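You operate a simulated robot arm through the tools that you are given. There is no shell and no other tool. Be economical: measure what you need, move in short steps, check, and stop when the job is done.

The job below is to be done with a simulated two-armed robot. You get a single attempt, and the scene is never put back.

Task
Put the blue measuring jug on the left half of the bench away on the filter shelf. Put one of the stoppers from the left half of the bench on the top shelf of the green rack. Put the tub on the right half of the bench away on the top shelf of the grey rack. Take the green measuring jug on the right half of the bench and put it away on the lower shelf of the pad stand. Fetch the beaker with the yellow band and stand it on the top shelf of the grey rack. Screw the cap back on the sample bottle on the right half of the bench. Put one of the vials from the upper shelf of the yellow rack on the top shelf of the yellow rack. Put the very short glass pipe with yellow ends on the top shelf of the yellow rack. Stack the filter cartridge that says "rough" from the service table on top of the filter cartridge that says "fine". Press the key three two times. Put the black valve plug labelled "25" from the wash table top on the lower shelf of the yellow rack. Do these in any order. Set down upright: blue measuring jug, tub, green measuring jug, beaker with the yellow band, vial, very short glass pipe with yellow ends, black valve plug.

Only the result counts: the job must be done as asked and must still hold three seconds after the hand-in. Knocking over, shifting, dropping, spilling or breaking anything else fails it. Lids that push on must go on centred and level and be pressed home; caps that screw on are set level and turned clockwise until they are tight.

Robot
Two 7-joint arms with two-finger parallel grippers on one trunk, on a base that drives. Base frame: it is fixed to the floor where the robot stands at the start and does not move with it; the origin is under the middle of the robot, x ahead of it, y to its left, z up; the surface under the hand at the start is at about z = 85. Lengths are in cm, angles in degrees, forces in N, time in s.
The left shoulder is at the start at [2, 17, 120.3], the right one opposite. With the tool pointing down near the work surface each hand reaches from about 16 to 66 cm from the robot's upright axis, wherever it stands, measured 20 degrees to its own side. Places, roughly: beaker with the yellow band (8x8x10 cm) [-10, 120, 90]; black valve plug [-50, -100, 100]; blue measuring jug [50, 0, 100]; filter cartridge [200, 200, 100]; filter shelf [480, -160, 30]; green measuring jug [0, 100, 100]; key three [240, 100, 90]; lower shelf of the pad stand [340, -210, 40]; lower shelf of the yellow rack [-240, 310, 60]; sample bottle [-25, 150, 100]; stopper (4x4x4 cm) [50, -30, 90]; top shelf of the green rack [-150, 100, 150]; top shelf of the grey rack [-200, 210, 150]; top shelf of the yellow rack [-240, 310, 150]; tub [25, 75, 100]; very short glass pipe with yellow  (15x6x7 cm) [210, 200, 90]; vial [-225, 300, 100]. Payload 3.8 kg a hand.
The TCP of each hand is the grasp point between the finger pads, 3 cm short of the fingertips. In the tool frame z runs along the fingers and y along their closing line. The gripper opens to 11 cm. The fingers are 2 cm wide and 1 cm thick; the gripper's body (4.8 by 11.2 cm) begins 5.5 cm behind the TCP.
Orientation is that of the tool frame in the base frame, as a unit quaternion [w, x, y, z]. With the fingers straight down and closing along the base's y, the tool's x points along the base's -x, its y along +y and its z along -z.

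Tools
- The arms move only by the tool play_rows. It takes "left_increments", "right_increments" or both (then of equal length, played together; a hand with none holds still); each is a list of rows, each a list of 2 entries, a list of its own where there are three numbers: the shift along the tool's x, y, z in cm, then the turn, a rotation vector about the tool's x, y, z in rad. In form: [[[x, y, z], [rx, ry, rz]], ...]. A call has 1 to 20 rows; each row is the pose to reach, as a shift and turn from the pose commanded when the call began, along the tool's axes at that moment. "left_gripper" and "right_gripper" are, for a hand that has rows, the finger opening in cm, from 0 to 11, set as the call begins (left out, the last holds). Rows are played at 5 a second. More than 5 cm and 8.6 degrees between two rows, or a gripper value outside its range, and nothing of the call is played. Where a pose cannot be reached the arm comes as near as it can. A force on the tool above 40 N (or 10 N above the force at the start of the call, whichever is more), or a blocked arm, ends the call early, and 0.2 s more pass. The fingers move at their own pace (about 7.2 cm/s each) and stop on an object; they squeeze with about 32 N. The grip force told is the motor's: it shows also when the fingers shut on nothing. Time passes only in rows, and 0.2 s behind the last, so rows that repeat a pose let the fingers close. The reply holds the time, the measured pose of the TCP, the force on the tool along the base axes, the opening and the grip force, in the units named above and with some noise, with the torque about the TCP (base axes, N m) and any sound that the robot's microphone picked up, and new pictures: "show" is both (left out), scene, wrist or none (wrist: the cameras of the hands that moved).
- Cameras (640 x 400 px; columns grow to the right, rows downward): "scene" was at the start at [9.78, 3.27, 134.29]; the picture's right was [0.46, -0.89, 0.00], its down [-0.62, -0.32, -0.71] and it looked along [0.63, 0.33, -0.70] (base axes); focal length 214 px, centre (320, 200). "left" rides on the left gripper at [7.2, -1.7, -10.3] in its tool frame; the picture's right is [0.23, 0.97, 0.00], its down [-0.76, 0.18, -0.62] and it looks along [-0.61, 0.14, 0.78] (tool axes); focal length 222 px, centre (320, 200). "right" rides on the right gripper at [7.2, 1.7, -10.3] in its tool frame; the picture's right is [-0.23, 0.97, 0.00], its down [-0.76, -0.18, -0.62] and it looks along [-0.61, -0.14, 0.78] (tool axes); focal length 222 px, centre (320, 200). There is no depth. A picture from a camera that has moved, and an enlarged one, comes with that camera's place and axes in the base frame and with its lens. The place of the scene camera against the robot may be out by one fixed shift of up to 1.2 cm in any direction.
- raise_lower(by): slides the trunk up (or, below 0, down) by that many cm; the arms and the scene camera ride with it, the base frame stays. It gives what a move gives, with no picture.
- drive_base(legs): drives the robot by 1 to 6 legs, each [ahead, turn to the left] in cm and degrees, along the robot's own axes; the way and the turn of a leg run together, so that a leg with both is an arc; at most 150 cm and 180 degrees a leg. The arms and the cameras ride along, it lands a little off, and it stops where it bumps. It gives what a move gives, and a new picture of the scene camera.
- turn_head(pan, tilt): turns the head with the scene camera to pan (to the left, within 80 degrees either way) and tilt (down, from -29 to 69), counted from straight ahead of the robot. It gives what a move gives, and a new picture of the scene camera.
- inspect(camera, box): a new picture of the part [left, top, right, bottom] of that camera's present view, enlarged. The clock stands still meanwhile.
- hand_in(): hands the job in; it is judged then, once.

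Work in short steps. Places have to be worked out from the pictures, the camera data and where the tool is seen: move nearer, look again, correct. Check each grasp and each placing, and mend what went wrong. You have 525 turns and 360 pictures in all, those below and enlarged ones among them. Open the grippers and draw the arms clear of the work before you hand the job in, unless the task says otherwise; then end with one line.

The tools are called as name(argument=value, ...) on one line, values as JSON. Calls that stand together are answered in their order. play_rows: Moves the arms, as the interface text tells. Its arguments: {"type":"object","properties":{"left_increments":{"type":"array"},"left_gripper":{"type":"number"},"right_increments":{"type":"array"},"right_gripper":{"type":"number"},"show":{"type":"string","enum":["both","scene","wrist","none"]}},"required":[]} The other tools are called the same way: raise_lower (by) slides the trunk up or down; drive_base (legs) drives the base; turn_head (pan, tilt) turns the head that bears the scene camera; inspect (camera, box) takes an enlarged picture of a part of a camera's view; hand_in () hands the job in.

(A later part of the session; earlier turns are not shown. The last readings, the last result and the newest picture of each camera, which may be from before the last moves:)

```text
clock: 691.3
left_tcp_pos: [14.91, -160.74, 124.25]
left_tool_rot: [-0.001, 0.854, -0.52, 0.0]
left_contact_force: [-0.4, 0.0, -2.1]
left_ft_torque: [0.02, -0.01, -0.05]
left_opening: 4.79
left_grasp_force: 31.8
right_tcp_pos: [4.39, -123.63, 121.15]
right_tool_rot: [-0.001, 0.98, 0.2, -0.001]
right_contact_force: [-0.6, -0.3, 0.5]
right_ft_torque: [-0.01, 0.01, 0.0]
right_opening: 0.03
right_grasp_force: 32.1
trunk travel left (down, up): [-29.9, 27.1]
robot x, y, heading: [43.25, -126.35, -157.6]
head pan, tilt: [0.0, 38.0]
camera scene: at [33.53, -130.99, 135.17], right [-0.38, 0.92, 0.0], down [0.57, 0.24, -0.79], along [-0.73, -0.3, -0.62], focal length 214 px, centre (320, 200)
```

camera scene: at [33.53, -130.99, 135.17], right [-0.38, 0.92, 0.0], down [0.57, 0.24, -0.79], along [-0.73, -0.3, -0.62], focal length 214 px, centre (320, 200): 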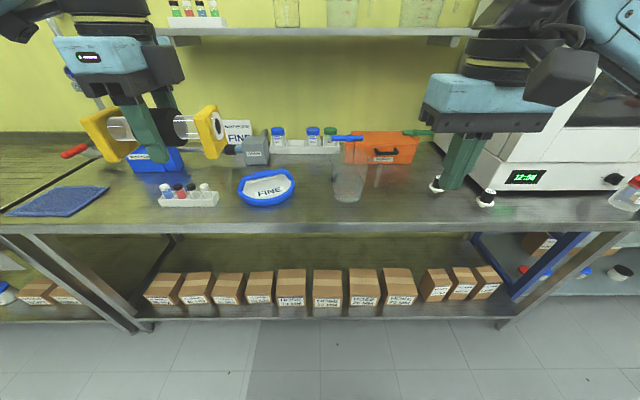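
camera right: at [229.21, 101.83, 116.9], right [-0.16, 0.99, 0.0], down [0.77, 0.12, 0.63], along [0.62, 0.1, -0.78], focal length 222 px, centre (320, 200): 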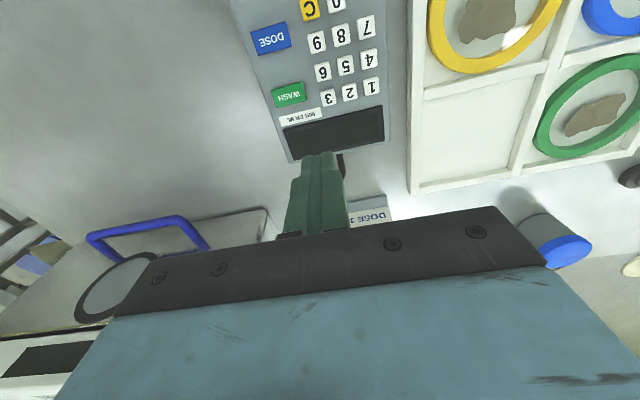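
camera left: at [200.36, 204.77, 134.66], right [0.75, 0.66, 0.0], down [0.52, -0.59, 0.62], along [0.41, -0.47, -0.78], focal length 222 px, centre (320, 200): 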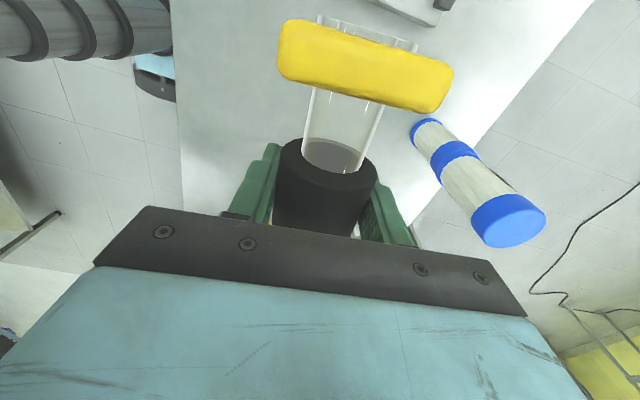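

inspect(camera="scene", box=[410, 150, 520, 220])

```text
5.71 times, centred on (465, 185) of scene
camera zoom: at [33.53, -130.99, 135.17], right [-0.38, 0.92, 0.0], down [0.57, 0.24, -0.79], along [-0.73, -0.3, -0.62], focal length 1226 px, centre (-509, 286)
```

zoom: 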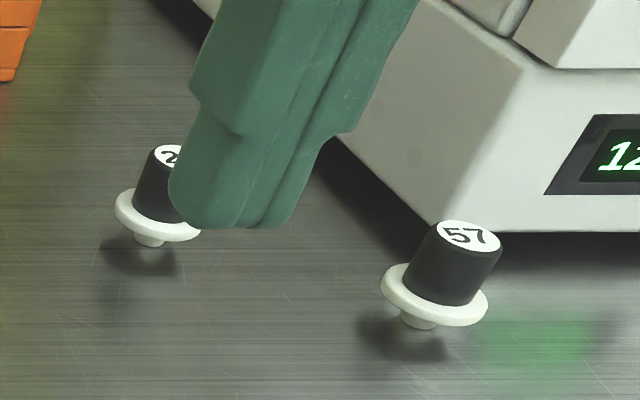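

The left plug is "2_" (25), the right one 57. I shift sideways along the table and approach.

drive_base(legs=[[0, -90], [24, 0], [0, 90], [24, 0]])

```text
clock: 702.1
left_tcp_pos: [-17.22, -146.74, 124.28]
left_tool_rot: [-0.001, 0.85, -0.527, 0.001]
left_contact_force: [-0.8, 0.3, -2.8]
left_ft_torque: [-0.01, -0.05, -0.04]
left_opening: 4.78
left_grasp_force: 32.2
right_tcp_pos: [-27.11, -109.64, 121.13]
right_tool_rot: [0.0, 0.981, 0.192, -0.001]
right_contact_force: [-0.6, -0.3, -0.5]
right_ft_torque: [0.01, -0.04, 0.0]
right_opening: 0.01
right_grasp_force: 32.6
trunk travel left (down, up): [-29.9, 27.1]
robot x, y, heading: [11.7, -112.85, -158.6]
head pan, tilt: [0.0, 38.0]
camera scene: at [1.9, -117.32, 135.16], right [-0.37, 0.93, 0.0], down [0.57, 0.23, -0.79], along [-0.73, -0.29, -0.62], focal length 214 px, centre (320, 200)
```

scene: 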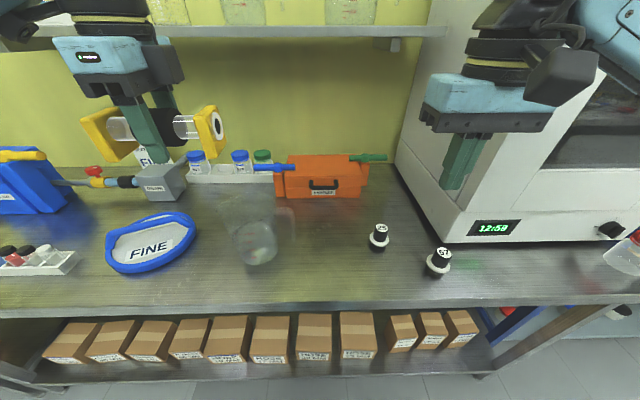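

inspect(camera="scene", box=[355, 210, 465, 285])

```text
5.33 times, centred on (410, 248) of scene
camera zoom: at [1.9, -117.32, 135.16], right [-0.37, 0.93, 0.0], down [0.57, 0.23, -0.79], along [-0.73, -0.29, -0.62], focal length 1144 px, centre (-160, -53)
```

zoom: 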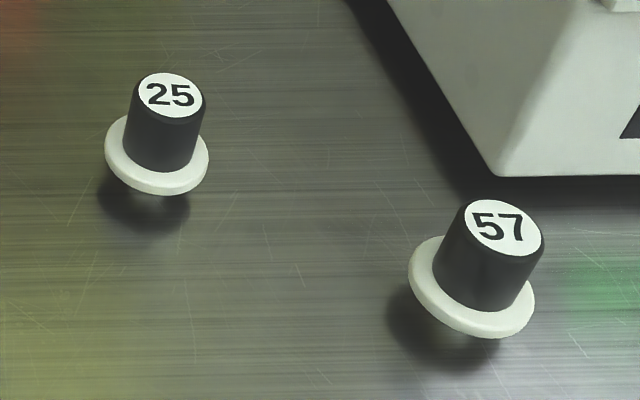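

Plug "25" confirmed at ≈ [-41, -117]. The right hand moves above it.

play_rows(right_increments=[[[-3.6, 0.3, 2], [0, 0, 0]], [[-7.2, 0.5, 4], [0, 0, 0]], [[-10.8, 0.8, 6], [0, 0, 0]], [[-13.4, 1, 9], [0, 0, 0]], [[-13.4, 1, 11], [0, 0, 0]], [[-13.4, 1, 11], [0, 0, 0]]], right_gripper=7, show="wrist")

```text
clock: 703.5
left_tcp_pos: [-17.18, -146.69, 124.2]
left_tool_rot: [-0.001, 0.849, -0.528, -0.001]
left_contact_force: [0.0, 0.0, -1.9]
left_ft_torque: [0.02, 0.01, 0.04]
left_opening: 4.77
left_grasp_force: 31.9
right_tcp_pos: [-39.2, -115.45, 110.29]
right_tool_rot: [0.0, 0.981, 0.192, -0.001]
right_contact_force: [-0.2, -0.1, -0.3]
right_ft_torque: [0.0, -0.03, -0.01]
right_opening: 7.0
right_grasp_force: 0.0
trunk travel left (down, up): [-29.9, 27.1]
robot x, y, heading: [11.4, -112.92, -158.3]
head pan, tilt: [0.0, 38.0]
camera right: at [-31.71, -114.38, 120.69], right [0.16, -0.99, 0.0], down [-0.77, -0.12, 0.63], along [-0.62, -0.1, -0.78], focal length 222 px, centre (320, 200)
```

right: 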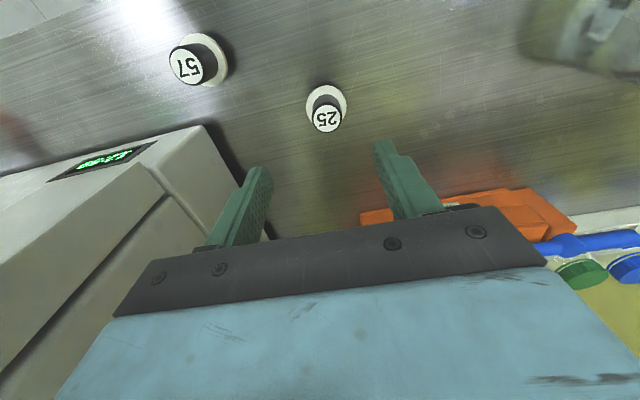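

Plug axis ≈ [-39.8, -116.4], top z≈95.8. I centre and lower to z 100 for a check.

play_rows(right_increments=[[[-0.87, 0.67, 3], [0, 0, 0]], [[-0.87, 0.67, 7], [0, 0, 0]], [[-0.87, 0.67, 10], [0, 0, 0]], [[-0.87, 0.67, 10], [0, 0, 0]]], show="wrist")

```text
clock: 704.5
left_tcp_pos: [-17.17, -146.73, 124.2]
left_tool_rot: [-0.001, 0.849, -0.528, 0.0]
left_contact_force: [-0.1, 0.2, -2.1]
left_ft_torque: [-0.02, -0.05, 0.0]
left_opening: 4.78
left_grasp_force: 31.9
right_tcp_pos: [-39.69, -116.34, 100.33]
right_tool_rot: [0.0, 0.981, 0.193, -0.002]
right_contact_force: [0.9, 0.5, 0.4]
right_ft_torque: [0.02, 0.02, 0.01]
right_opening: 7.01
right_grasp_force: 0.0
trunk travel left (down, up): [-29.9, 27.1]
robot x, y, heading: [11.87, -112.81, -158.6]
head pan, tilt: [0.0, 38.0]
camera right: at [-32.21, -115.3, 110.61], right [0.16, -0.99, 0.0], down [-0.77, -0.12, 0.63], along [-0.62, -0.1, -0.78], focal length 222 px, centre (320, 200)
```

right: 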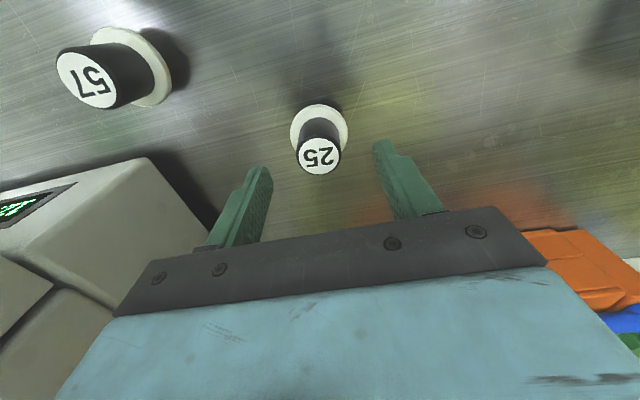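

Aligned. I lower to z≈95.4 and close on the black knob.

play_rows(right_increments=[[[0, 0, 2.5], [0, 0, 0]], [[0, 0, 4.9], [0, 0, 0]], [[0, 0, 4.9], [0, 0, 0]]], show="none")

play_rows(right_increments=[[[0, 0, 0], [0, 0, 0]], [[0, 0, 0], [0, 0, 0]], [[0, 0, 0], [0, 0, 0]], [[0, 0, 0], [0, 0, 0]]], right_gripper=0, show="none")

play_rows(right_increments=[[[0, 0, -4.5], [0, 0, 0]], [[0, 0, -9], [0, 0, 0]], [[0, 0, -13.5], [0, 0, 0]], [[0, 0, -18], [0, 0, 0]], [[2, 0, -22], [0, 0, 0]], [[5, 0, -26], [0, 0, 0]]], show="wrist")

```text
clock: 705.3
left_tcp_pos: [-17.15, -146.84, 124.28]
left_tool_rot: [-0.001, 0.849, -0.528, 0.001]
left_contact_force: [-0.5, 0.1, -1.7]
left_ft_torque: [0.01, -0.05, -0.05]
left_opening: 4.81
left_grasp_force: 31.9
right_tcp_pos: [-39.75, -116.41, 95.35]
right_tool_rot: [-0.001, 0.982, 0.191, -0.002]
right_contact_force: [0.0, 0.2, -0.5]
right_ft_torque: [0.01, 0.03, -0.01]
right_opening: 7.02
right_grasp_force: 0.0
trunk travel left (down, up): [-29.9, 27.1]
robot x, y, heading: [11.74, -113.16, -158.4]
head pan, tilt: [0.0, 38.0]
```

```text
clock: 706.3
left_tcp_pos: [-17.06, -146.77, 124.2]
left_tool_rot: [-0.001, 0.849, -0.528, -0.001]
left_contact_force: [-0.6, -0.5, -1.9]
left_ft_torque: [0.0, 0.03, -0.04]
left_opening: 4.76
left_grasp_force: 32.2
right_tcp_pos: [-39.7, -116.49, 95.39]
right_tool_rot: [0.0, 0.982, 0.191, -0.002]
right_contact_force: [-2.4, -0.6, 6.4]
right_ft_torque: [-0.02, 0.04, 0.01]
right_opening: 3.27
right_grasp_force: 32.5
trunk travel left (down, up): [-29.9, 27.1]
robot x, y, heading: [11.52, -113.0, -158.4]
head pan, tilt: [0.0, 38.0]
```

```text
clock: 707.7
left_tcp_pos: [-17.02, -146.79, 124.33]
left_tool_rot: [0.0, 0.849, -0.528, -0.001]
left_contact_force: [0.2, -0.1, -2.4]
left_ft_torque: [-0.02, 0.04, 0.03]
left_opening: 4.77
left_grasp_force: 31.9
right_tcp_pos: [-34.93, -114.44, 121.4]
right_tool_rot: [-0.002, 0.981, 0.193, -0.001]
right_contact_force: [-1.2, 0.3, 0.0]
right_ft_torque: [-0.02, 0.06, -0.02]
right_opening: 3.28
right_grasp_force: 31.4
trunk travel left (down, up): [-29.9, 27.1]
robot x, y, heading: [11.4, -113.02, -158.7]
head pan, tilt: [0.0, 38.0]
camera right: at [-27.45, -113.36, 131.75], right [0.16, -0.99, 0.0], down [-0.77, -0.12, 0.63], along [-0.62, -0.1, -0.78], focal length 222 px, centre (320, 200)
```

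right: 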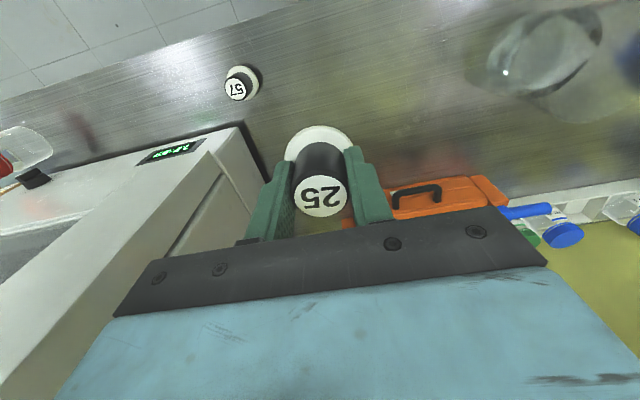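

Held, but for the low shelf I need a 45°-pitched grip. I set the plug back down at its spot and re-grasp with the hand pitched.

play_rows(right_increments=[[[-2.5, 0, 4], [0, 0, 0]], [[-5, 0, 8], [0, 0, 0]], [[-5, 0, 12.5], [0, 0, 0]], [[-5, 0, 17], [0, 0, 0]], [[-5, 0, 21.5], [0, 0, 0]], [[-5, 0, 25.6], [0, 0, 0]], [[-5, 0, 25.6], [0, 0, 0]]], show="none")

```text
clock: 709.3
left_tcp_pos: [-17.12, -146.74, 124.26]
left_tool_rot: [-0.001, 0.849, -0.528, 0.0]
left_contact_force: [-0.5, -0.2, -2.1]
left_ft_torque: [-0.04, -0.01, -0.01]
left_opening: 4.79
left_grasp_force: 31.6
right_tcp_pos: [-39.73, -116.37, 95.64]
right_tool_rot: [0.0, 0.982, 0.191, -0.001]
right_contact_force: [1.1, 0.9, -0.3]
right_ft_torque: [-0.04, 0.0, 0.02]
right_opening: 3.26
right_grasp_force: 32.0
trunk travel left (down, up): [-29.9, 27.1]
robot x, y, heading: [11.74, -112.91, -158.4]
head pan, tilt: [0.0, 38.0]
```

play_rows(right_increments=[[[0, 0, 0.2], [0, 0, 0]], [[0, 0, 0.4], [0, 0, 0]], [[0, 0, 0.4], [0, 0, 0]]], show="none")

```text
clock: 710.1
left_tcp_pos: [-17.14, -146.71, 124.32]
left_tool_rot: [-0.001, 0.849, -0.528, 0.0]
left_contact_force: [-0.2, -0.1, -2.7]
left_ft_torque: [-0.01, 0.03, 0.06]
left_opening: 4.75
left_grasp_force: 31.8
right_tcp_pos: [-39.82, -116.28, 95.42]
right_tool_rot: [-0.001, 0.981, 0.192, -0.002]
right_contact_force: [0.5, 1.0, 5.2]
right_ft_torque: [0.04, 0.04, 0.01]
right_opening: 3.28
right_grasp_force: 31.6
trunk travel left (down, up): [-29.9, 27.1]
robot x, y, heading: [11.67, -113.01, -158.5]
head pan, tilt: [0.0, 38.0]
```

On the table. I release, lift, and pitch the hand 45°.

play_rows(right_increments=[[[0, 0, 0], [0, 0, 0]], [[0, 0, 0], [0, 0, 0]], [[0, 0, -4.5], [0, 0, 0]], [[0, 0, -9], [0, 0, 0]], [[0, 0, -13], [0, 0, 0]], [[3, 0, -15], [0, -0.13, 0]], [[5, 0, -15], [0, -0.26, 0]], [[6, 0, -15], [0, -0.39, 0]], [[7, 0, -15], [0, -0.52, 0]], [[8, 0, -15], [0, -0.65, 0]], [[8, 0, -15], [0, -0.785, 0]], [[8, 0, -15], [0, -0.785, 0]]], right_gripper=7, show="wrist")

```text
clock: 712.7
left_tcp_pos: [-17.17, -146.75, 124.26]
left_tool_rot: [-0.001, 0.85, -0.527, 0.001]
left_contact_force: [0.4, -0.5, -3.1]
left_ft_torque: [0.0, 0.0, -0.03]
left_opening: 4.77
left_grasp_force: 32.0
right_tcp_pos: [-32.16, -113.42, 110.27]
right_tool_rot: [0.074, 0.906, 0.178, -0.377]
right_contact_force: [-0.5, 0.1, 0.5]
right_ft_torque: [-0.03, 0.0, 0.03]
right_opening: 7.0
right_grasp_force: 0.1
trunk travel left (down, up): [-29.9, 27.1]
robot x, y, heading: [11.76, -113.24, -158.5]
head pan, tilt: [0.0, 38.0]
camera right: at [-20.04, -110.32, 112.49], right [0.22, -0.96, 0.16], down [-0.15, 0.13, 0.98], along [-0.96, -0.24, -0.12], focal length 222 px, centre (320, 200)
```

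right: 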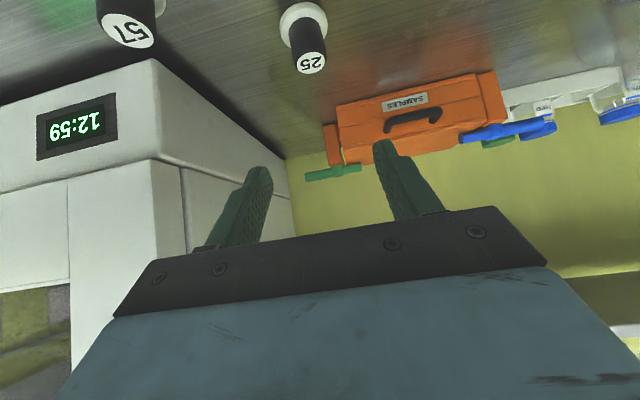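

Plug stands. I approach along the pitched tool axis and grip the knob.

play_rows(right_increments=[[[2.7, -0.1, 0], [0, 0, 0]], [[5.4, -0.15, 0], [0, 0, 0]], [[5.4, -0.15, 4.5], [0, 0, 0]], [[5.4, -0.15, 9], [0, 0, 0]], [[5.4, -0.15, 12], [0, 0, 0]], [[5.4, -0.15, 12], [0, 0, 0]]], show="wrist")

```text
clock: 714.1
left_tcp_pos: [-17.17, -146.76, 124.27]
left_tool_rot: [-0.001, 0.85, -0.527, -0.001]
left_contact_force: [-0.6, 0.0, -2.2]
left_ft_torque: [0.02, 0.02, 0.02]
left_opening: 4.78
left_grasp_force: 32.1
right_tcp_pos: [-36.53, -115.09, 97.91]
right_tool_rot: [0.073, 0.906, 0.178, -0.377]
right_contact_force: [-0.1, -0.1, -0.2]
right_ft_torque: [-0.04, 0.01, -0.01]
right_opening: 6.99
right_grasp_force: 0.0
right hand out of reach, approached as far as the arm can: row 2
trunk travel left (down, up): [-29.9, 27.1]
robot x, y, heading: [12.27, -113.19, -158.7]
head pan, tilt: [0.0, 38.0]
camera right: at [-24.41, -111.92, 100.21], right [0.22, -0.96, 0.16], down [-0.16, 0.13, 0.98], along [-0.96, -0.24, -0.12], focal length 222 px, centre (320, 200)
```

right: 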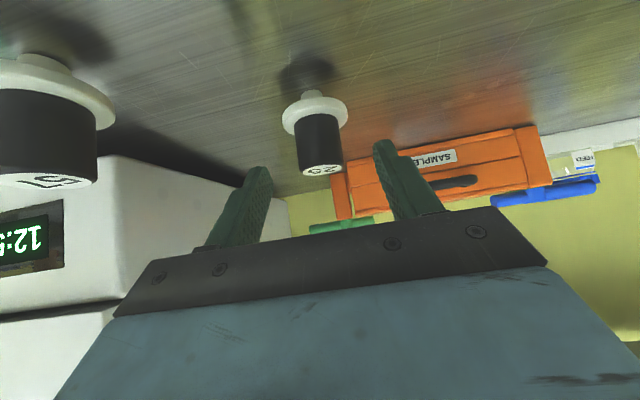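

play_rows(right_increments=[[[0, 0, 2.5], [0, 0, 0]], [[0, 0, 4.9], [0, 0, 0]], [[0, 0, 4.9], [0, 0, 0]]], show="none")

play_rows(right_increments=[[[0, 0, 0], [0, 0, 0]], [[0, 0, 0], [0, 0, 0]], [[0, 0, 0], [0, 0, 0]], [[0, 0, 0], [0, 0, 0]]], right_gripper=0, show="wrist")

```text
clock: 714.9
left_tcp_pos: [-17.27, -146.84, 124.19]
left_tool_rot: [-0.001, 0.849, -0.528, 0.0]
left_contact_force: [0.2, -0.2, -1.7]
left_ft_torque: [0.01, 0.0, -0.03]
left_opening: 4.79
left_grasp_force: 32.3
right_tcp_pos: [-39.89, -116.26, 94.57]
right_tool_rot: [0.073, 0.906, 0.179, -0.377]
right_contact_force: [0.0, -0.1, -0.7]
right_ft_torque: [0.0, 0.0, 0.0]
right_opening: 7.0
right_grasp_force: 0.0
trunk travel left (down, up): [-29.9, 27.1]
robot x, y, heading: [11.44, -113.01, -158.6]
head pan, tilt: [0.0, 38.0]
```

```text
clock: 715.9
left_tcp_pos: [-17.25, -146.56, 124.33]
left_tool_rot: [-0.001, 0.849, -0.528, 0.001]
left_contact_force: [0.1, 0.5, -1.8]
left_ft_torque: [-0.03, -0.01, -0.02]
left_opening: 4.79
left_grasp_force: 32.0
right_tcp_pos: [-39.87, -116.39, 94.53]
right_tool_rot: [0.073, 0.906, 0.178, -0.377]
right_contact_force: [-0.5, -0.5, 0.1]
right_ft_torque: [-0.01, 0.0, 0.01]
right_opening: 4.34
right_grasp_force: 31.7
trunk travel left (down, up): [-29.9, 27.1]
robot x, y, heading: [11.12, -113.03, -158.5]
head pan, tilt: [0.0, 38.0]
camera right: at [-27.66, -113.26, 96.74], right [0.22, -0.96, 0.16], down [-0.16, 0.13, 0.98], along [-0.96, -0.24, -0.12], focal length 222 px, centre (320, 200)
```

right: 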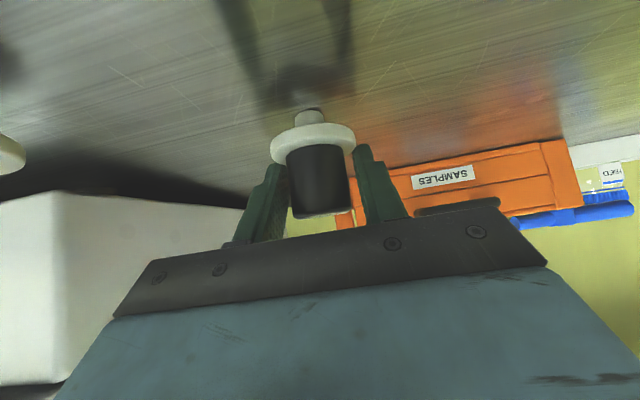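

It caught the flange (4.34 cm). I open, raise 1.4 cm, and regrip on the knob only.

play_rows(right_increments=[[[0, 0, 0], [0, 0, 0]], [[0, 0, 0], [0, 0, 0]], [[-1, 0, -1], [0, 0, 0]], [[-1, 0, -1], [0, 0, 0]]], right_gripper=7, show="none")

play_rows(right_increments=[[[0, 0, 0], [0, 0, 0]], [[0, 0, 0], [0, 0, 0]], [[0, 0, 0], [0, 0, 0]], [[0, 0, 0], [0, 0, 0]]], right_gripper=0, show="wrist")

```text
clock: 716.9
left_tcp_pos: [-17.12, -146.76, 124.26]
left_tool_rot: [-0.001, 0.85, -0.528, 0.001]
left_contact_force: [0.0, -0.5, -2.3]
left_ft_torque: [0.01, -0.01, -0.04]
left_opening: 4.76
left_grasp_force: 31.7
right_tcp_pos: [-39.83, -116.24, 95.96]
right_tool_rot: [0.071, 0.906, 0.177, -0.377]
right_contact_force: [-0.1, 0.5, 0.5]
right_ft_torque: [-0.03, 0.02, 0.01]
right_opening: 7.03
right_grasp_force: 0.1
trunk travel left (down, up): [-29.9, 27.1]
robot x, y, heading: [11.79, -112.56, -158.5]
head pan, tilt: [0.0, 38.0]
```

```text
clock: 717.9
left_tcp_pos: [-17.17, -146.74, 124.35]
left_tool_rot: [-0.001, 0.849, -0.528, 0.0]
left_contact_force: [-0.1, -0.3, -1.2]
left_ft_torque: [0.0, -0.03, -0.03]
left_opening: 4.76
left_grasp_force: 32.5
right_tcp_pos: [-39.98, -116.29, 96.01]
right_tool_rot: [0.072, 0.906, 0.178, -0.376]
right_contact_force: [-0.9, -0.1, 1.9]
right_ft_torque: [0.0, 0.02, -0.01]
right_opening: 3.26
right_grasp_force: 31.8
trunk travel left (down, up): [-29.9, 27.1]
robot x, y, heading: [11.45, -112.98, -158.3]
head pan, tilt: [0.0, 38.0]
camera right: at [-27.68, -113.25, 98.17], right [0.22, -0.96, 0.16], down [-0.15, 0.13, 0.98], along [-0.96, -0.24, -0.12], focal length 222 px, centre (320, 200)
```

right: 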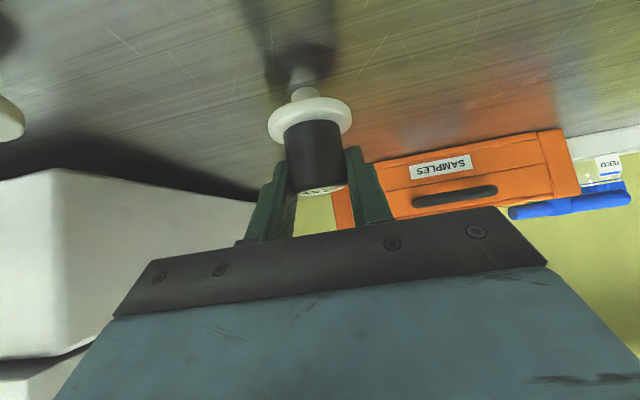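

Gripped on the knob (3.26 cm). I lift and drive to the yellow rack.

play_rows(right_increments=[[[-3, 0, -3], [0, 0, 0]], [[-6, 0, -6], [0, 0, 0]], [[-9, 0, -9], [0, 0, 0]], [[-12, 0, -12], [0, 0, 0]], [[-14, 0, -15], [0, 0, 0]], [[-14, 0, -17], [0, 0, 0]]], show="none")

drive_base(legs=[[-19, 0], [0, -90], [122, 0], [122, 0], [122, 0], [118, 0]])

```text
clock: 719.3
left_tcp_pos: [-17.12, -146.64, 124.35]
left_tool_rot: [-0.001, 0.849, -0.528, 0.002]
left_contact_force: [-0.1, -0.9, -2.1]
left_ft_torque: [0.0, 0.01, -0.03]
left_opening: 4.8
left_grasp_force: 32.4
right_tcp_pos: [-37.9, -115.45, 117.84]
right_tool_rot: [0.073, 0.906, 0.178, -0.377]
right_contact_force: [-0.3, -0.5, -0.3]
right_ft_torque: [0.02, -0.01, 0.01]
right_opening: 3.25
right_grasp_force: 31.8
trunk travel left (down, up): [-29.9, 27.1]
robot x, y, heading: [11.54, -112.64, -158.6]
head pan, tilt: [0.0, 38.0]
```

```text
clock: 747.6
left_tcp_pos: [-182.97, 373.12, 124.29]
left_tool_rot: [0.0, -0.232, 0.973, -0.001]
left_contact_force: [-0.4, 0.7, -1.8]
left_ft_torque: [0.0, 0.02, -0.02]
left_opening: 4.78
left_grasp_force: 32.4
right_tcp_pos: [-151.73, 393.93, 117.82]
right_tool_rot: [-0.214, 0.768, -0.513, -0.318]
right_contact_force: [0.7, -0.2, -1.2]
right_ft_torque: [0.0, -0.01, 0.01]
right_opening: 3.21
right_grasp_force: 31.6
trunk travel left (down, up): [-29.9, 27.1]
robot x, y, heading: [-148.69, 344.62, 112.1]
head pan, tilt: [0.0, 38.0]
camera scene: at [-152.42, 354.13, 135.17], right [0.93, 0.37, 0.0], down [0.23, -0.57, -0.79], along [-0.29, 0.73, -0.62], focal length 214 px, centre (320, 200)
```

scene: 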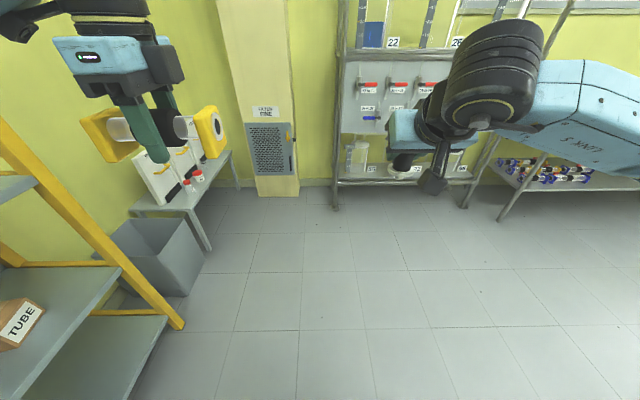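

At the yellow rack. I turn to face it and look at the lower shelf.

drive_base(legs=[[0, 90]])

raise_lower(by=-29.9)

turn_head(pan=0, tilt=22)

```text
clock: 751.9
left_tcp_pos: [-176.97, 310.38, 124.27]
left_tool_rot: [-0.001, 0.853, -0.522, 0.001]
left_contact_force: [-0.2, 0.1, -2.4]
left_ft_torque: [0.03, 0.04, 0.01]
left_opening: 4.79
left_grasp_force: 32.1
right_tcp_pos: [-198.29, 341.45, 117.79]
right_tool_rot: [0.075, 0.905, 0.184, -0.376]
right_contact_force: [-0.4, -0.4, -0.3]
right_ft_torque: [0.03, -0.01, 0.03]
right_opening: 3.28
right_grasp_force: 31.9
trunk travel left (down, up): [-29.9, 27.1]
robot x, y, heading: [-148.88, 344.68, -157.9]
head pan, tilt: [0.0, 38.0]
camera scene: at [-158.34, 340.06, 135.17], right [-0.38, 0.93, 0.0], down [0.57, 0.23, -0.79], along [-0.73, -0.3, -0.62], focal length 214 px, centre (320, 200)
```

scene: 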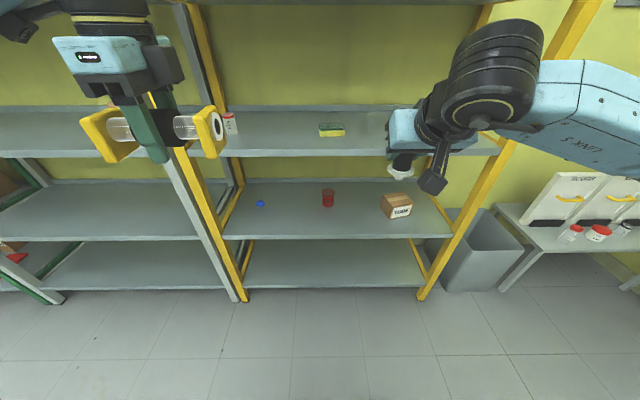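

```text
clock: 754.9
left_tcp_pos: [-177.18, 310.34, 94.39]
left_tool_rot: [-0.001, 0.853, -0.523, 0.0]
left_contact_force: [-0.7, 1.0, -1.7]
left_ft_torque: [-0.03, 0.02, -0.01]
left_opening: 4.77
left_grasp_force: 32.0
right_tcp_pos: [-198.19, 341.43, 88.01]
right_tool_rot: [0.075, 0.905, 0.183, -0.376]
right_contact_force: [-0.5, 0.6, -0.9]
right_ft_torque: [0.02, 0.0, 0.0]
right_opening: 3.24
right_grasp_force: 32.1
trunk travel left (down, up): [0.0, 57.0]
robot x, y, heading: [-148.69, 344.72, -157.7]
head pan, tilt: [0.0, 38.0]
```

```text
clock: 755.7
left_tcp_pos: [-177.0, 310.4, 94.36]
left_tool_rot: [-0.001, 0.853, -0.523, 0.001]
left_contact_force: [-0.5, 0.5, -2.6]
left_ft_torque: [0.01, 0.0, 0.03]
left_opening: 4.77
left_grasp_force: 31.5
right_tcp_pos: [-198.29, 341.39, 87.85]
right_tool_rot: [0.075, 0.905, 0.184, -0.376]
right_contact_force: [1.1, 0.5, 0.4]
right_ft_torque: [-0.01, 0.01, 0.0]
right_opening: 3.27
right_grasp_force: 32.3
trunk travel left (down, up): [0.0, 57.0]
robot x, y, heading: [-148.87, 344.63, -157.9]
head pan, tilt: [0.0, 22.0]
camera scene: at [-158.95, 339.83, 107.78], right [-0.38, 0.93, 0.0], down [0.35, 0.14, -0.93], along [-0.86, -0.35, -0.38], focal length 214 px, centre (320, 200)
```

scene: 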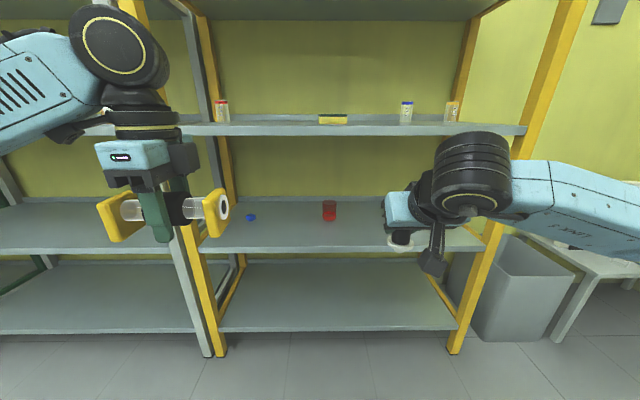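

Lower shelf (z≈62) has free room at the front right of the red cup. I pull the left hand back and lower the right hand to shelf height, then drive in.

play_rows(right_increments=[[[2, 0, 2], [0, 0, 0]], [[4, 0, 4], [0, 0, 0]], [[6, 0, 6], [0, 0, 0]], [[8, 0, 8], [0, 0, 0]]], left_increments=[[[0, -3, 0], [0, 0, 0]], [[0, -6, 0], [0, 0, 0]], [[0, -9, 0], [0, 0, 0]], [[0, -11, 0], [0, 0, 0]]], show="none")

drive_base(legs=[[26, 0]])

```text
clock: 756.7
left_tcp_pos: [-167.25, 315.4, 94.36]
left_tool_rot: [-0.001, 0.853, -0.522, 0.001]
left_contact_force: [-0.8, 0.3, -2.4]
left_ft_torque: [0.03, 0.0, -0.03]
left_opening: 4.77
left_grasp_force: 31.8
right_tcp_pos: [-198.35, 341.34, 76.58]
right_tool_rot: [0.075, 0.905, 0.183, -0.376]
right_contact_force: [-0.5, -0.5, 0.1]
right_ft_torque: [0.0, 0.01, -0.02]
right_opening: 3.24
right_grasp_force: 31.6
trunk travel left (down, up): [0.0, 57.0]
robot x, y, heading: [-148.92, 344.35, -158.0]
head pan, tilt: [0.0, 22.0]
```

```text
clock: 758.5
left_tcp_pos: [-191.47, 305.63, 94.33]
left_tool_rot: [-0.001, 0.853, -0.522, 0.001]
left_contact_force: [0.5, -0.1, -1.2]
left_ft_torque: [0.05, 0.04, 0.0]
left_opening: 4.78
left_grasp_force: 32.3
right_tcp_pos: [-222.44, 331.48, 76.58]
right_tool_rot: [0.075, 0.905, 0.184, -0.376]
right_contact_force: [0.2, -0.2, -0.4]
right_ft_torque: [-0.01, -0.01, 0.03]
right_opening: 3.25
right_grasp_force: 31.5
trunk travel left (down, up): [0.0, 57.0]
robot x, y, heading: [-172.85, 334.48, -157.6]
head pan, tilt: [0.0, 22.0]
camera scene: at [-183.14, 329.95, 107.78], right [-0.38, 0.93, 0.0], down [0.35, 0.14, -0.93], along [-0.86, -0.35, -0.37], focal length 214 px, centre (320, 200)
```

scene: 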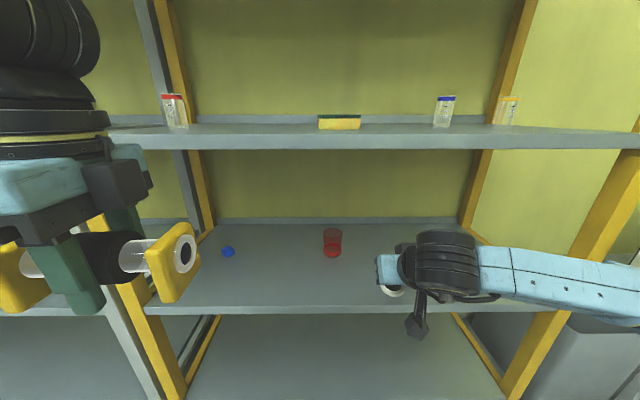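

Clear. I drive 13 cm further so the plug is over the shelf.

drive_base(legs=[[13, 0]])

inspect(camera="right", box=[0, 0, 640, 400])

```text
clock: 759.8
left_tcp_pos: [-203.51, 300.71, 94.38]
left_tool_rot: [-0.001, 0.853, -0.521, 0.0]
left_contact_force: [-0.8, -0.7, -2.2]
left_ft_torque: [0.02, 0.0, 0.0]
left_opening: 4.8
left_grasp_force: 31.8
right_tcp_pos: [-234.67, 326.49, 76.48]
right_tool_rot: [0.075, 0.905, 0.184, -0.375]
right_contact_force: [-0.9, -0.5, -0.1]
right_ft_torque: [0.0, 0.0, -0.03]
right_opening: 3.26
right_grasp_force: 31.7
trunk travel left (down, up): [0.0, 57.0]
robot x, y, heading: [-185.37, 329.96, -158.0]
head pan, tilt: [0.0, 22.0]
camera scene: at [-195.22, 325.02, 107.78], right [-0.38, 0.93, 0.0], down [0.35, 0.14, -0.93], along [-0.86, -0.35, -0.38], focal length 214 px, centre (320, 200)
```

scene: 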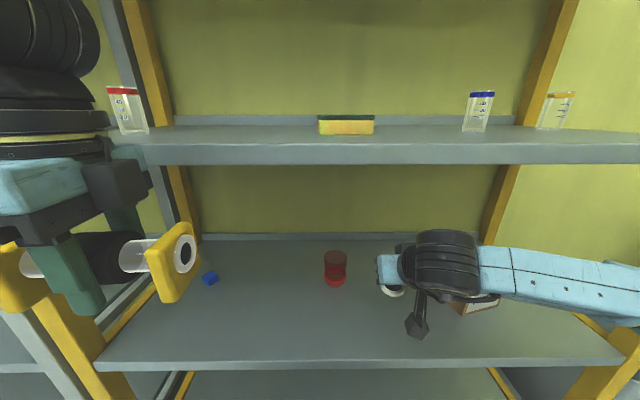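

```text
1.00 times, centred on (320, 200) of right (not enlarged: the box is as wide or as high as the picture)
camera zoom: at [-222.42, 329.75, 78.8], right [0.23, -0.96, 0.16], down [-0.16, 0.12, 0.98], along [-0.96, -0.25, -0.12], focal length 222 px, centre (320, 200)
```

zoom: 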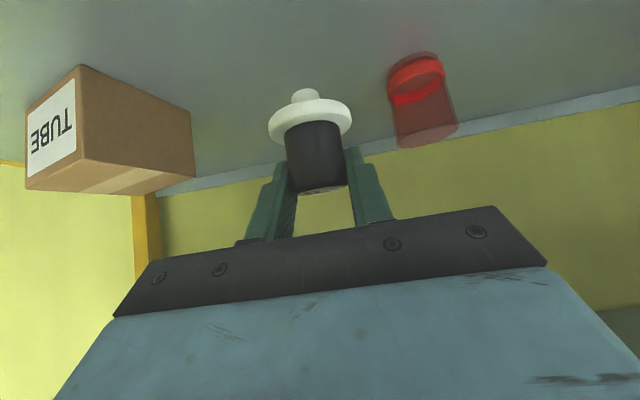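

The spot is free between the box and the cup. I lower 6 cm, then in fine steps.

play_rows(right_increments=[[[1.4, 0, 1.4], [0, 0, 0]], [[2.8, 0, 2.8], [0, 0, 0]], [[4, 0, 4], [0, 0, 0]], [[4, 0, 4], [0, 0, 0]]], show="none")

```text
clock: 760.8
left_tcp_pos: [-203.51, 300.61, 94.41]
left_tool_rot: [-0.001, 0.853, -0.522, 0.001]
left_contact_force: [-0.5, -0.2, -2.0]
left_ft_torque: [0.01, 0.04, -0.01]
left_opening: 4.76
left_grasp_force: 31.9
right_tcp_pos: [-234.64, 326.61, 70.97]
right_tool_rot: [0.075, 0.905, 0.183, -0.376]
right_contact_force: [-1.0, -0.2, -0.2]
right_ft_torque: [-0.02, 0.02, -0.01]
right_opening: 3.25
right_grasp_force: 32.2
trunk travel left (down, up): [0.0, 57.0]
robot x, y, heading: [-185.2, 329.7, -157.8]
head pan, tilt: [0.0, 22.0]
```

play_rows(right_increments=[[[0.35, 0, 0.35], [0, 0, 0]], [[0.7, 0, 0.7], [0, 0, 0]], [[0.7, 0, 0.7], [0, 0, 0]]], show="none")

inspect(camera="right", box=[220, 60, 420, 200])

```text
clock: 761.6
left_tcp_pos: [-203.57, 300.52, 94.45]
left_tool_rot: [-0.001, 0.853, -0.522, 0.0]
left_contact_force: [-0.6, 0.6, -2.7]
left_ft_torque: [-0.01, 0.04, -0.03]
left_opening: 4.78
left_grasp_force: 32.1
right_tcp_pos: [-234.54, 326.6, 70.01]
right_tool_rot: [0.075, 0.905, 0.184, -0.376]
right_contact_force: [0.5, -0.9, -0.7]
right_ft_torque: [0.0, 0.01, -0.02]
right_opening: 3.24
right_grasp_force: 31.6
trunk travel left (down, up): [0.0, 57.0]
robot x, y, heading: [-185.13, 329.7, -157.5]
head pan, tilt: [0.0, 22.0]
```

```text
2.86 times, centred on (320, 130) of right
camera zoom: at [-222.44, 329.76, 72.18], right [0.23, -0.96, 0.16], down [-0.16, 0.12, 0.98], along [-0.96, -0.25, -0.12], focal length 635 px, centre (320, 400)
```

zoom: 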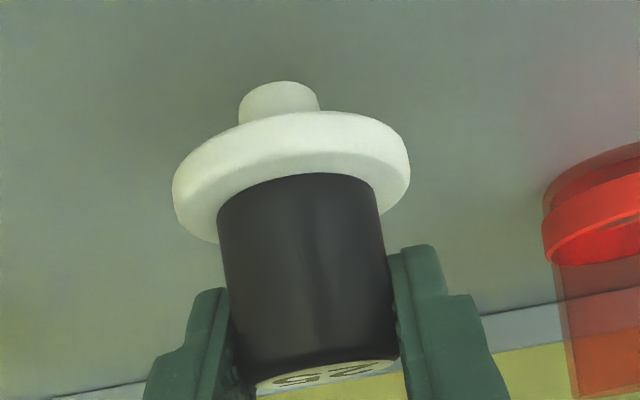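

play_rows(right_increments=[[[0.35, 0, 0.35], [0, 0, 0]], [[0.7, 0, 0.7], [0, 0, 0]], [[0.7, 0, 0.7], [0, 0, 0]]], show="none")

```text
clock: 762.4
left_tcp_pos: [-203.52, 300.62, 94.38]
left_tool_rot: [-0.001, 0.853, -0.522, 0.0]
left_contact_force: [0.6, 0.1, -2.2]
left_ft_torque: [-0.01, -0.01, 0.0]
left_opening: 4.78
left_grasp_force: 32.2
right_tcp_pos: [-234.7, 326.55, 69.01]
right_tool_rot: [0.075, 0.905, 0.184, -0.376]
right_contact_force: [0.1, 0.3, -1.0]
right_ft_torque: [-0.01, 0.02, -0.01]
right_opening: 3.25
right_grasp_force: 32.0
trunk travel left (down, up): [0.0, 57.0]
robot x, y, heading: [-185.55, 329.74, -158.0]
head pan, tilt: [0.0, 22.0]
```

play_rows(right_increments=[[[0.35, 0, 0.35], [0, 0, 0]], [[0.7, 0, 0.7], [0, 0, 0]], [[0.7, 0, 0.7], [0, 0, 0]]], show="none")

```text
clock: 763.2
left_tcp_pos: [-203.51, 300.66, 94.42]
left_tool_rot: [-0.001, 0.853, -0.522, 0.001]
left_contact_force: [-0.4, 0.6, -1.1]
left_ft_torque: [0.03, 0.02, 0.0]
left_opening: 4.77
left_grasp_force: 32.3
right_tcp_pos: [-234.62, 326.46, 67.94]
right_tool_rot: [0.076, 0.905, 0.185, -0.376]
right_contact_force: [0.6, 0.1, 1.0]
right_ft_torque: [0.01, 0.0, 0.0]
right_opening: 3.24
right_grasp_force: 31.3
trunk travel left (down, up): [0.0, 57.0]
robot x, y, heading: [-185.35, 330.06, -158.0]
head pan, tilt: [0.0, 22.0]
```

play_rows(right_increments=[[[0.2, 0, 0.2], [0, 0, 0]], [[0.3, 0, 0.3], [0, 0, 0]], [[0.3, 0, 0.3], [0, 0, 0]]], show="none")

```text
clock: 764.0
left_tcp_pos: [-203.42, 300.62, 94.41]
left_tool_rot: [0.0, 0.853, -0.521, -0.001]
left_contact_force: [-0.3, -0.9, -2.2]
left_ft_torque: [0.02, -0.03, -0.01]
left_opening: 4.78
left_grasp_force: 31.3
right_tcp_pos: [-234.59, 326.41, 67.8]
right_tool_rot: [0.077, 0.903, 0.183, -0.381]
right_contact_force: [2.6, 1.5, 27.9]
right_ft_torque: [0.11, -0.08, -0.01]
right_opening: 3.23
right_grasp_force: 32.7
trunk travel left (down, up): [0.0, 57.0]
robot x, y, heading: [-185.08, 329.71, -158.2]
head pan, tilt: [0.0, 22.0]
```

Contact. I ease off, open, and retreat along the tool axis.

play_rows(right_increments=[[[-0.2, 0, -0.2], [0, 0, 0]], [[-0.2, 0, -0.2], [0, 0, 0]]], show="none")

play_rows(right_increments=[[[0, 0, 0], [0, 0, 0]], [[0, 0, 0], [0, 0, 0]], [[0, 0, -3], [0, 0, 0]], [[0, 0, -6.5], [0, 0, 0]], [[0, 0, -10], [0, 0, 0]], [[0, 0, -10], [0, 0, 0]]], right_gripper=7, show="wrist")

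```text
clock: 764.6
left_tcp_pos: [-203.44, 300.54, 94.4]
left_tool_rot: [0.0, 0.853, -0.522, -0.001]
left_contact_force: [0.5, -0.2, -1.6]
left_ft_torque: [0.01, -0.03, 0.0]
left_opening: 4.77
left_grasp_force: 31.9
right_tcp_pos: [-234.63, 326.49, 67.98]
right_tool_rot: [0.076, 0.905, 0.183, -0.378]
right_contact_force: [-4.0, -5.2, 17.2]
right_ft_torque: [-0.33, 0.32, 0.02]
right_opening: 3.23
right_grasp_force: 32.4
trunk travel left (down, up): [0.0, 57.0]
robot x, y, heading: [-185.18, 329.87, -157.9]
head pan, tilt: [0.0, 22.0]
```

```text
clock: 766.0
left_tcp_pos: [-203.51, 300.62, 94.32]
left_tool_rot: [-0.001, 0.853, -0.521, 0.001]
left_contact_force: [0.6, -1.0, -1.8]
left_ft_torque: [-0.01, -0.01, -0.01]
left_opening: 4.79
left_grasp_force: 32.3
right_tcp_pos: [-228.06, 329.28, 74.93]
right_tool_rot: [0.075, 0.905, 0.184, -0.376]
right_contact_force: [-0.3, 0.1, 0.3]
right_ft_torque: [0.02, -0.02, 0.02]
right_opening: 6.98
right_grasp_force: 0.1
trunk travel left (down, up): [0.0, 57.0]
robot x, y, heading: [-184.99, 329.51, -158.0]
head pan, tilt: [0.0, 22.0]
camera right: at [-215.9, 332.5, 77.16], right [0.23, -0.96, 0.16], down [-0.16, 0.12, 0.98], along [-0.96, -0.25, -0.12], focal length 222 px, centre (320, 200)
```

right: 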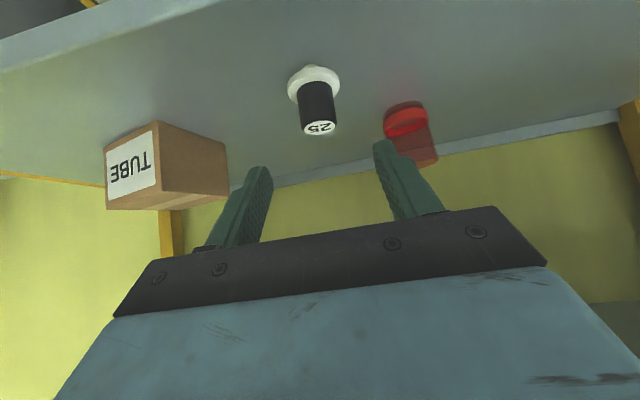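

Plug "25" stands on the lower shelf. I back out, raise the trunk for the top shelf, and shift the robot 25 cm to the right.

drive_base(legs=[[-40, 0], [0, -90], [25, 0], [0, 90]])

raise_lower(by=56)

play_rows(right_increments=[[[-3, 0, -3], [0, 0, 0]], [[-6, 0, -6], [0, 0, 0]], [[-9, 0, -9], [0, 0, 0]], [[-12, 0, -12], [0, 0, 0]], [[-15, 0, -15], [0, 0, 0]], [[-18, 0, -18], [0, 0, 0]], [[-20, 0, -20], [0, 0, 0]]], left_increments=[[[0, 0, -3], [0, 0, 0]], [[0, 0, -6], [0, 0, 0]], [[0, 0, -9], [0, 0, 0]], [[0, 0, -12], [0, 0, 0]], [[0, 0, -13], [0, 0, 0]], [[0, 0, -13], [0, 0, 0]], [[0, 0, -13], [0, 0, 0]]], show="scene")

```text
clock: 777.5
left_tcp_pos: [-176.74, 339.4, 94.43]
left_tool_rot: [-0.001, 0.846, -0.533, 0.0]
left_contact_force: [-0.9, 0.7, -2.2]
left_ft_torque: [0.0, 0.02, -0.01]
left_opening: 4.74
left_grasp_force: 31.6
right_tcp_pos: [-200.64, 368.72, 74.95]
right_tool_rot: [0.07, 0.907, 0.173, -0.377]
right_contact_force: [-0.1, -0.4, -0.2]
right_ft_torque: [-0.03, -0.02, 0.02]
right_opening: 7.01
right_grasp_force: 0.1
trunk travel left (down, up): [0.0, 57.0]
robot x, y, heading: [-157.42, 367.8, -159.3]
head pan, tilt: [0.0, 22.0]
camera scene: at [-167.78, 363.67, 107.79], right [-0.36, 0.93, 0.0], down [0.35, 0.13, -0.93], along [-0.87, -0.33, -0.37], focal length 214 px, centre (320, 200)
```

scene: 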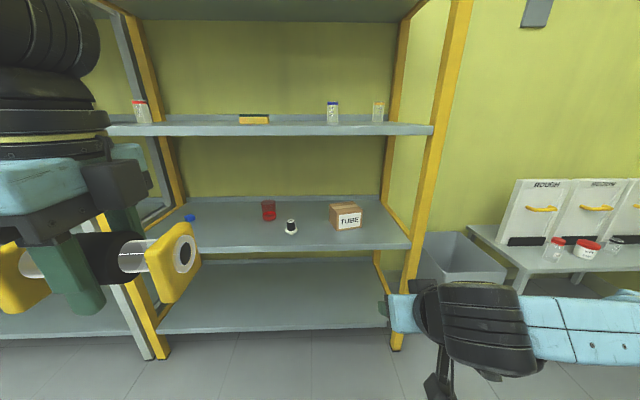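

```text
refused: 56 is not a number from -40 to 40
```

```text
clock: 779.1
left_tcp_pos: [-176.69, 339.52, 107.29]
left_tool_rot: [-0.001, 0.846, -0.533, 0.001]
left_contact_force: [0.4, -0.1, -1.9]
left_ft_torque: [0.0, -0.01, -0.02]
left_opening: 4.76
left_grasp_force: 32.0
right_tcp_pos: [-200.49, 368.5, 103.33]
right_tool_rot: [0.07, 0.907, 0.174, -0.376]
right_contact_force: [0.9, 0.3, 0.9]
right_ft_torque: [0.0, -0.02, 0.0]
right_opening: 7.03
right_grasp_force: 0.0
trunk travel left (down, up): [0.0, 57.0]
robot x, y, heading: [-157.5, 368.32, -159.1]
head pan, tilt: [0.0, 22.0]
camera scene: at [-167.77, 363.67, 107.79], right [-0.36, 0.93, 0.0], down [0.35, 0.13, -0.93], along [-0.87, -0.33, -0.37], focal length 214 px, centre (320, 200)
```

scene: 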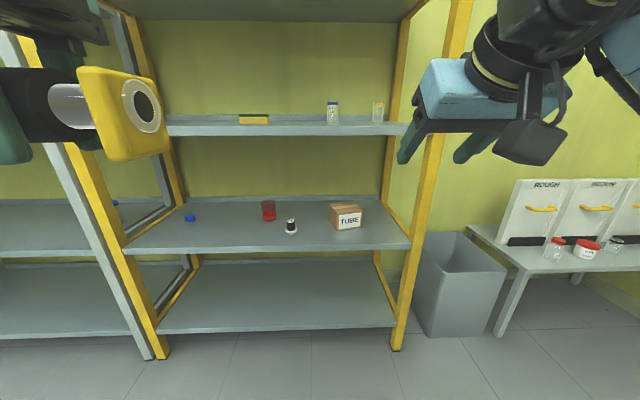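

The plug is visible standing upright. Now raise the trunk in two steps and look.

raise_lower(by=30)

raise_lower(by=26)

turn_head(pan=0, tilt=26)

```text
clock: 782.1
left_tcp_pos: [-176.65, 339.48, 137.36]
left_tool_rot: [-0.001, 0.847, -0.532, 0.0]
left_contact_force: [0.9, -0.9, -2.2]
left_ft_torque: [-0.02, -0.03, 0.01]
left_opening: 4.78
left_grasp_force: 31.8
right_tcp_pos: [-200.62, 368.55, 133.26]
right_tool_rot: [0.071, 0.907, 0.173, -0.378]
right_contact_force: [0.1, -0.4, 0.3]
right_ft_torque: [-0.01, -0.02, -0.01]
right_opening: 6.99
right_grasp_force: 0.1
trunk travel left (down, up): [-30.0, 27.0]
robot x, y, heading: [-157.8, 367.83, -159.1]
head pan, tilt: [0.0, 22.0]
```

```text
clock: 784.8
left_tcp_pos: [-176.59, 339.44, 163.31]
left_tool_rot: [-0.001, 0.847, -0.532, 0.001]
left_contact_force: [-0.5, -0.3, -2.1]
left_ft_torque: [0.01, 0.0, 0.03]
left_opening: 4.78
left_grasp_force: 32.0
right_tcp_pos: [-200.52, 368.52, 159.27]
right_tool_rot: [0.07, 0.908, 0.172, -0.376]
right_contact_force: [-1.0, 0.2, -0.3]
right_ft_torque: [0.01, 0.03, -0.02]
right_opening: 7.0
right_grasp_force: 0.0
trunk travel left (down, up): [-56.0, 1.0]
robot x, y, heading: [-157.5, 368.33, -159.3]
head pan, tilt: [0.0, 22.0]
```

```text
clock: 785.5
left_tcp_pos: [-176.62, 339.4, 163.39]
left_tool_rot: [0.0, 0.847, -0.532, 0.001]
left_contact_force: [-0.5, -0.1, -2.9]
left_ft_torque: [-0.03, 0.02, 0.01]
left_opening: 4.81
left_grasp_force: 32.2
right_tcp_pos: [-200.58, 368.55, 159.32]
right_tool_rot: [0.07, 0.907, 0.173, -0.377]
right_contact_force: [-0.6, 0.4, 0.3]
right_ft_torque: [0.0, 0.01, -0.04]
right_opening: 6.96
right_grasp_force: 0.1
trunk travel left (down, up): [-56.0, 1.0]
robot x, y, heading: [-157.41, 368.24, -159.3]
head pan, tilt: [0.0, 26.0]
camera scene: at [-167.7, 363.7, 163.14], right [-0.36, 0.93, 0.0], down [0.41, 0.16, -0.9], along [-0.84, -0.32, -0.44], focal length 214 px, centre (320, 200)
```

scene: 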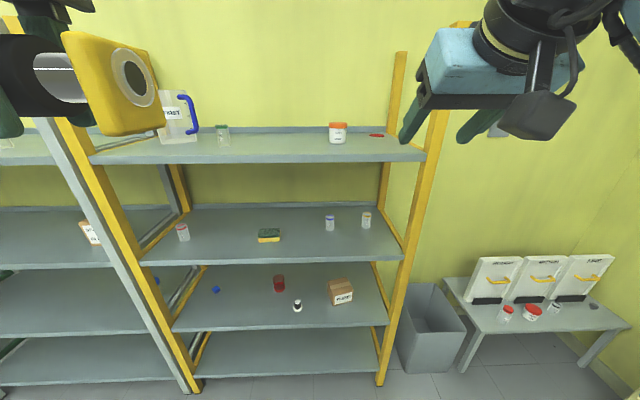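

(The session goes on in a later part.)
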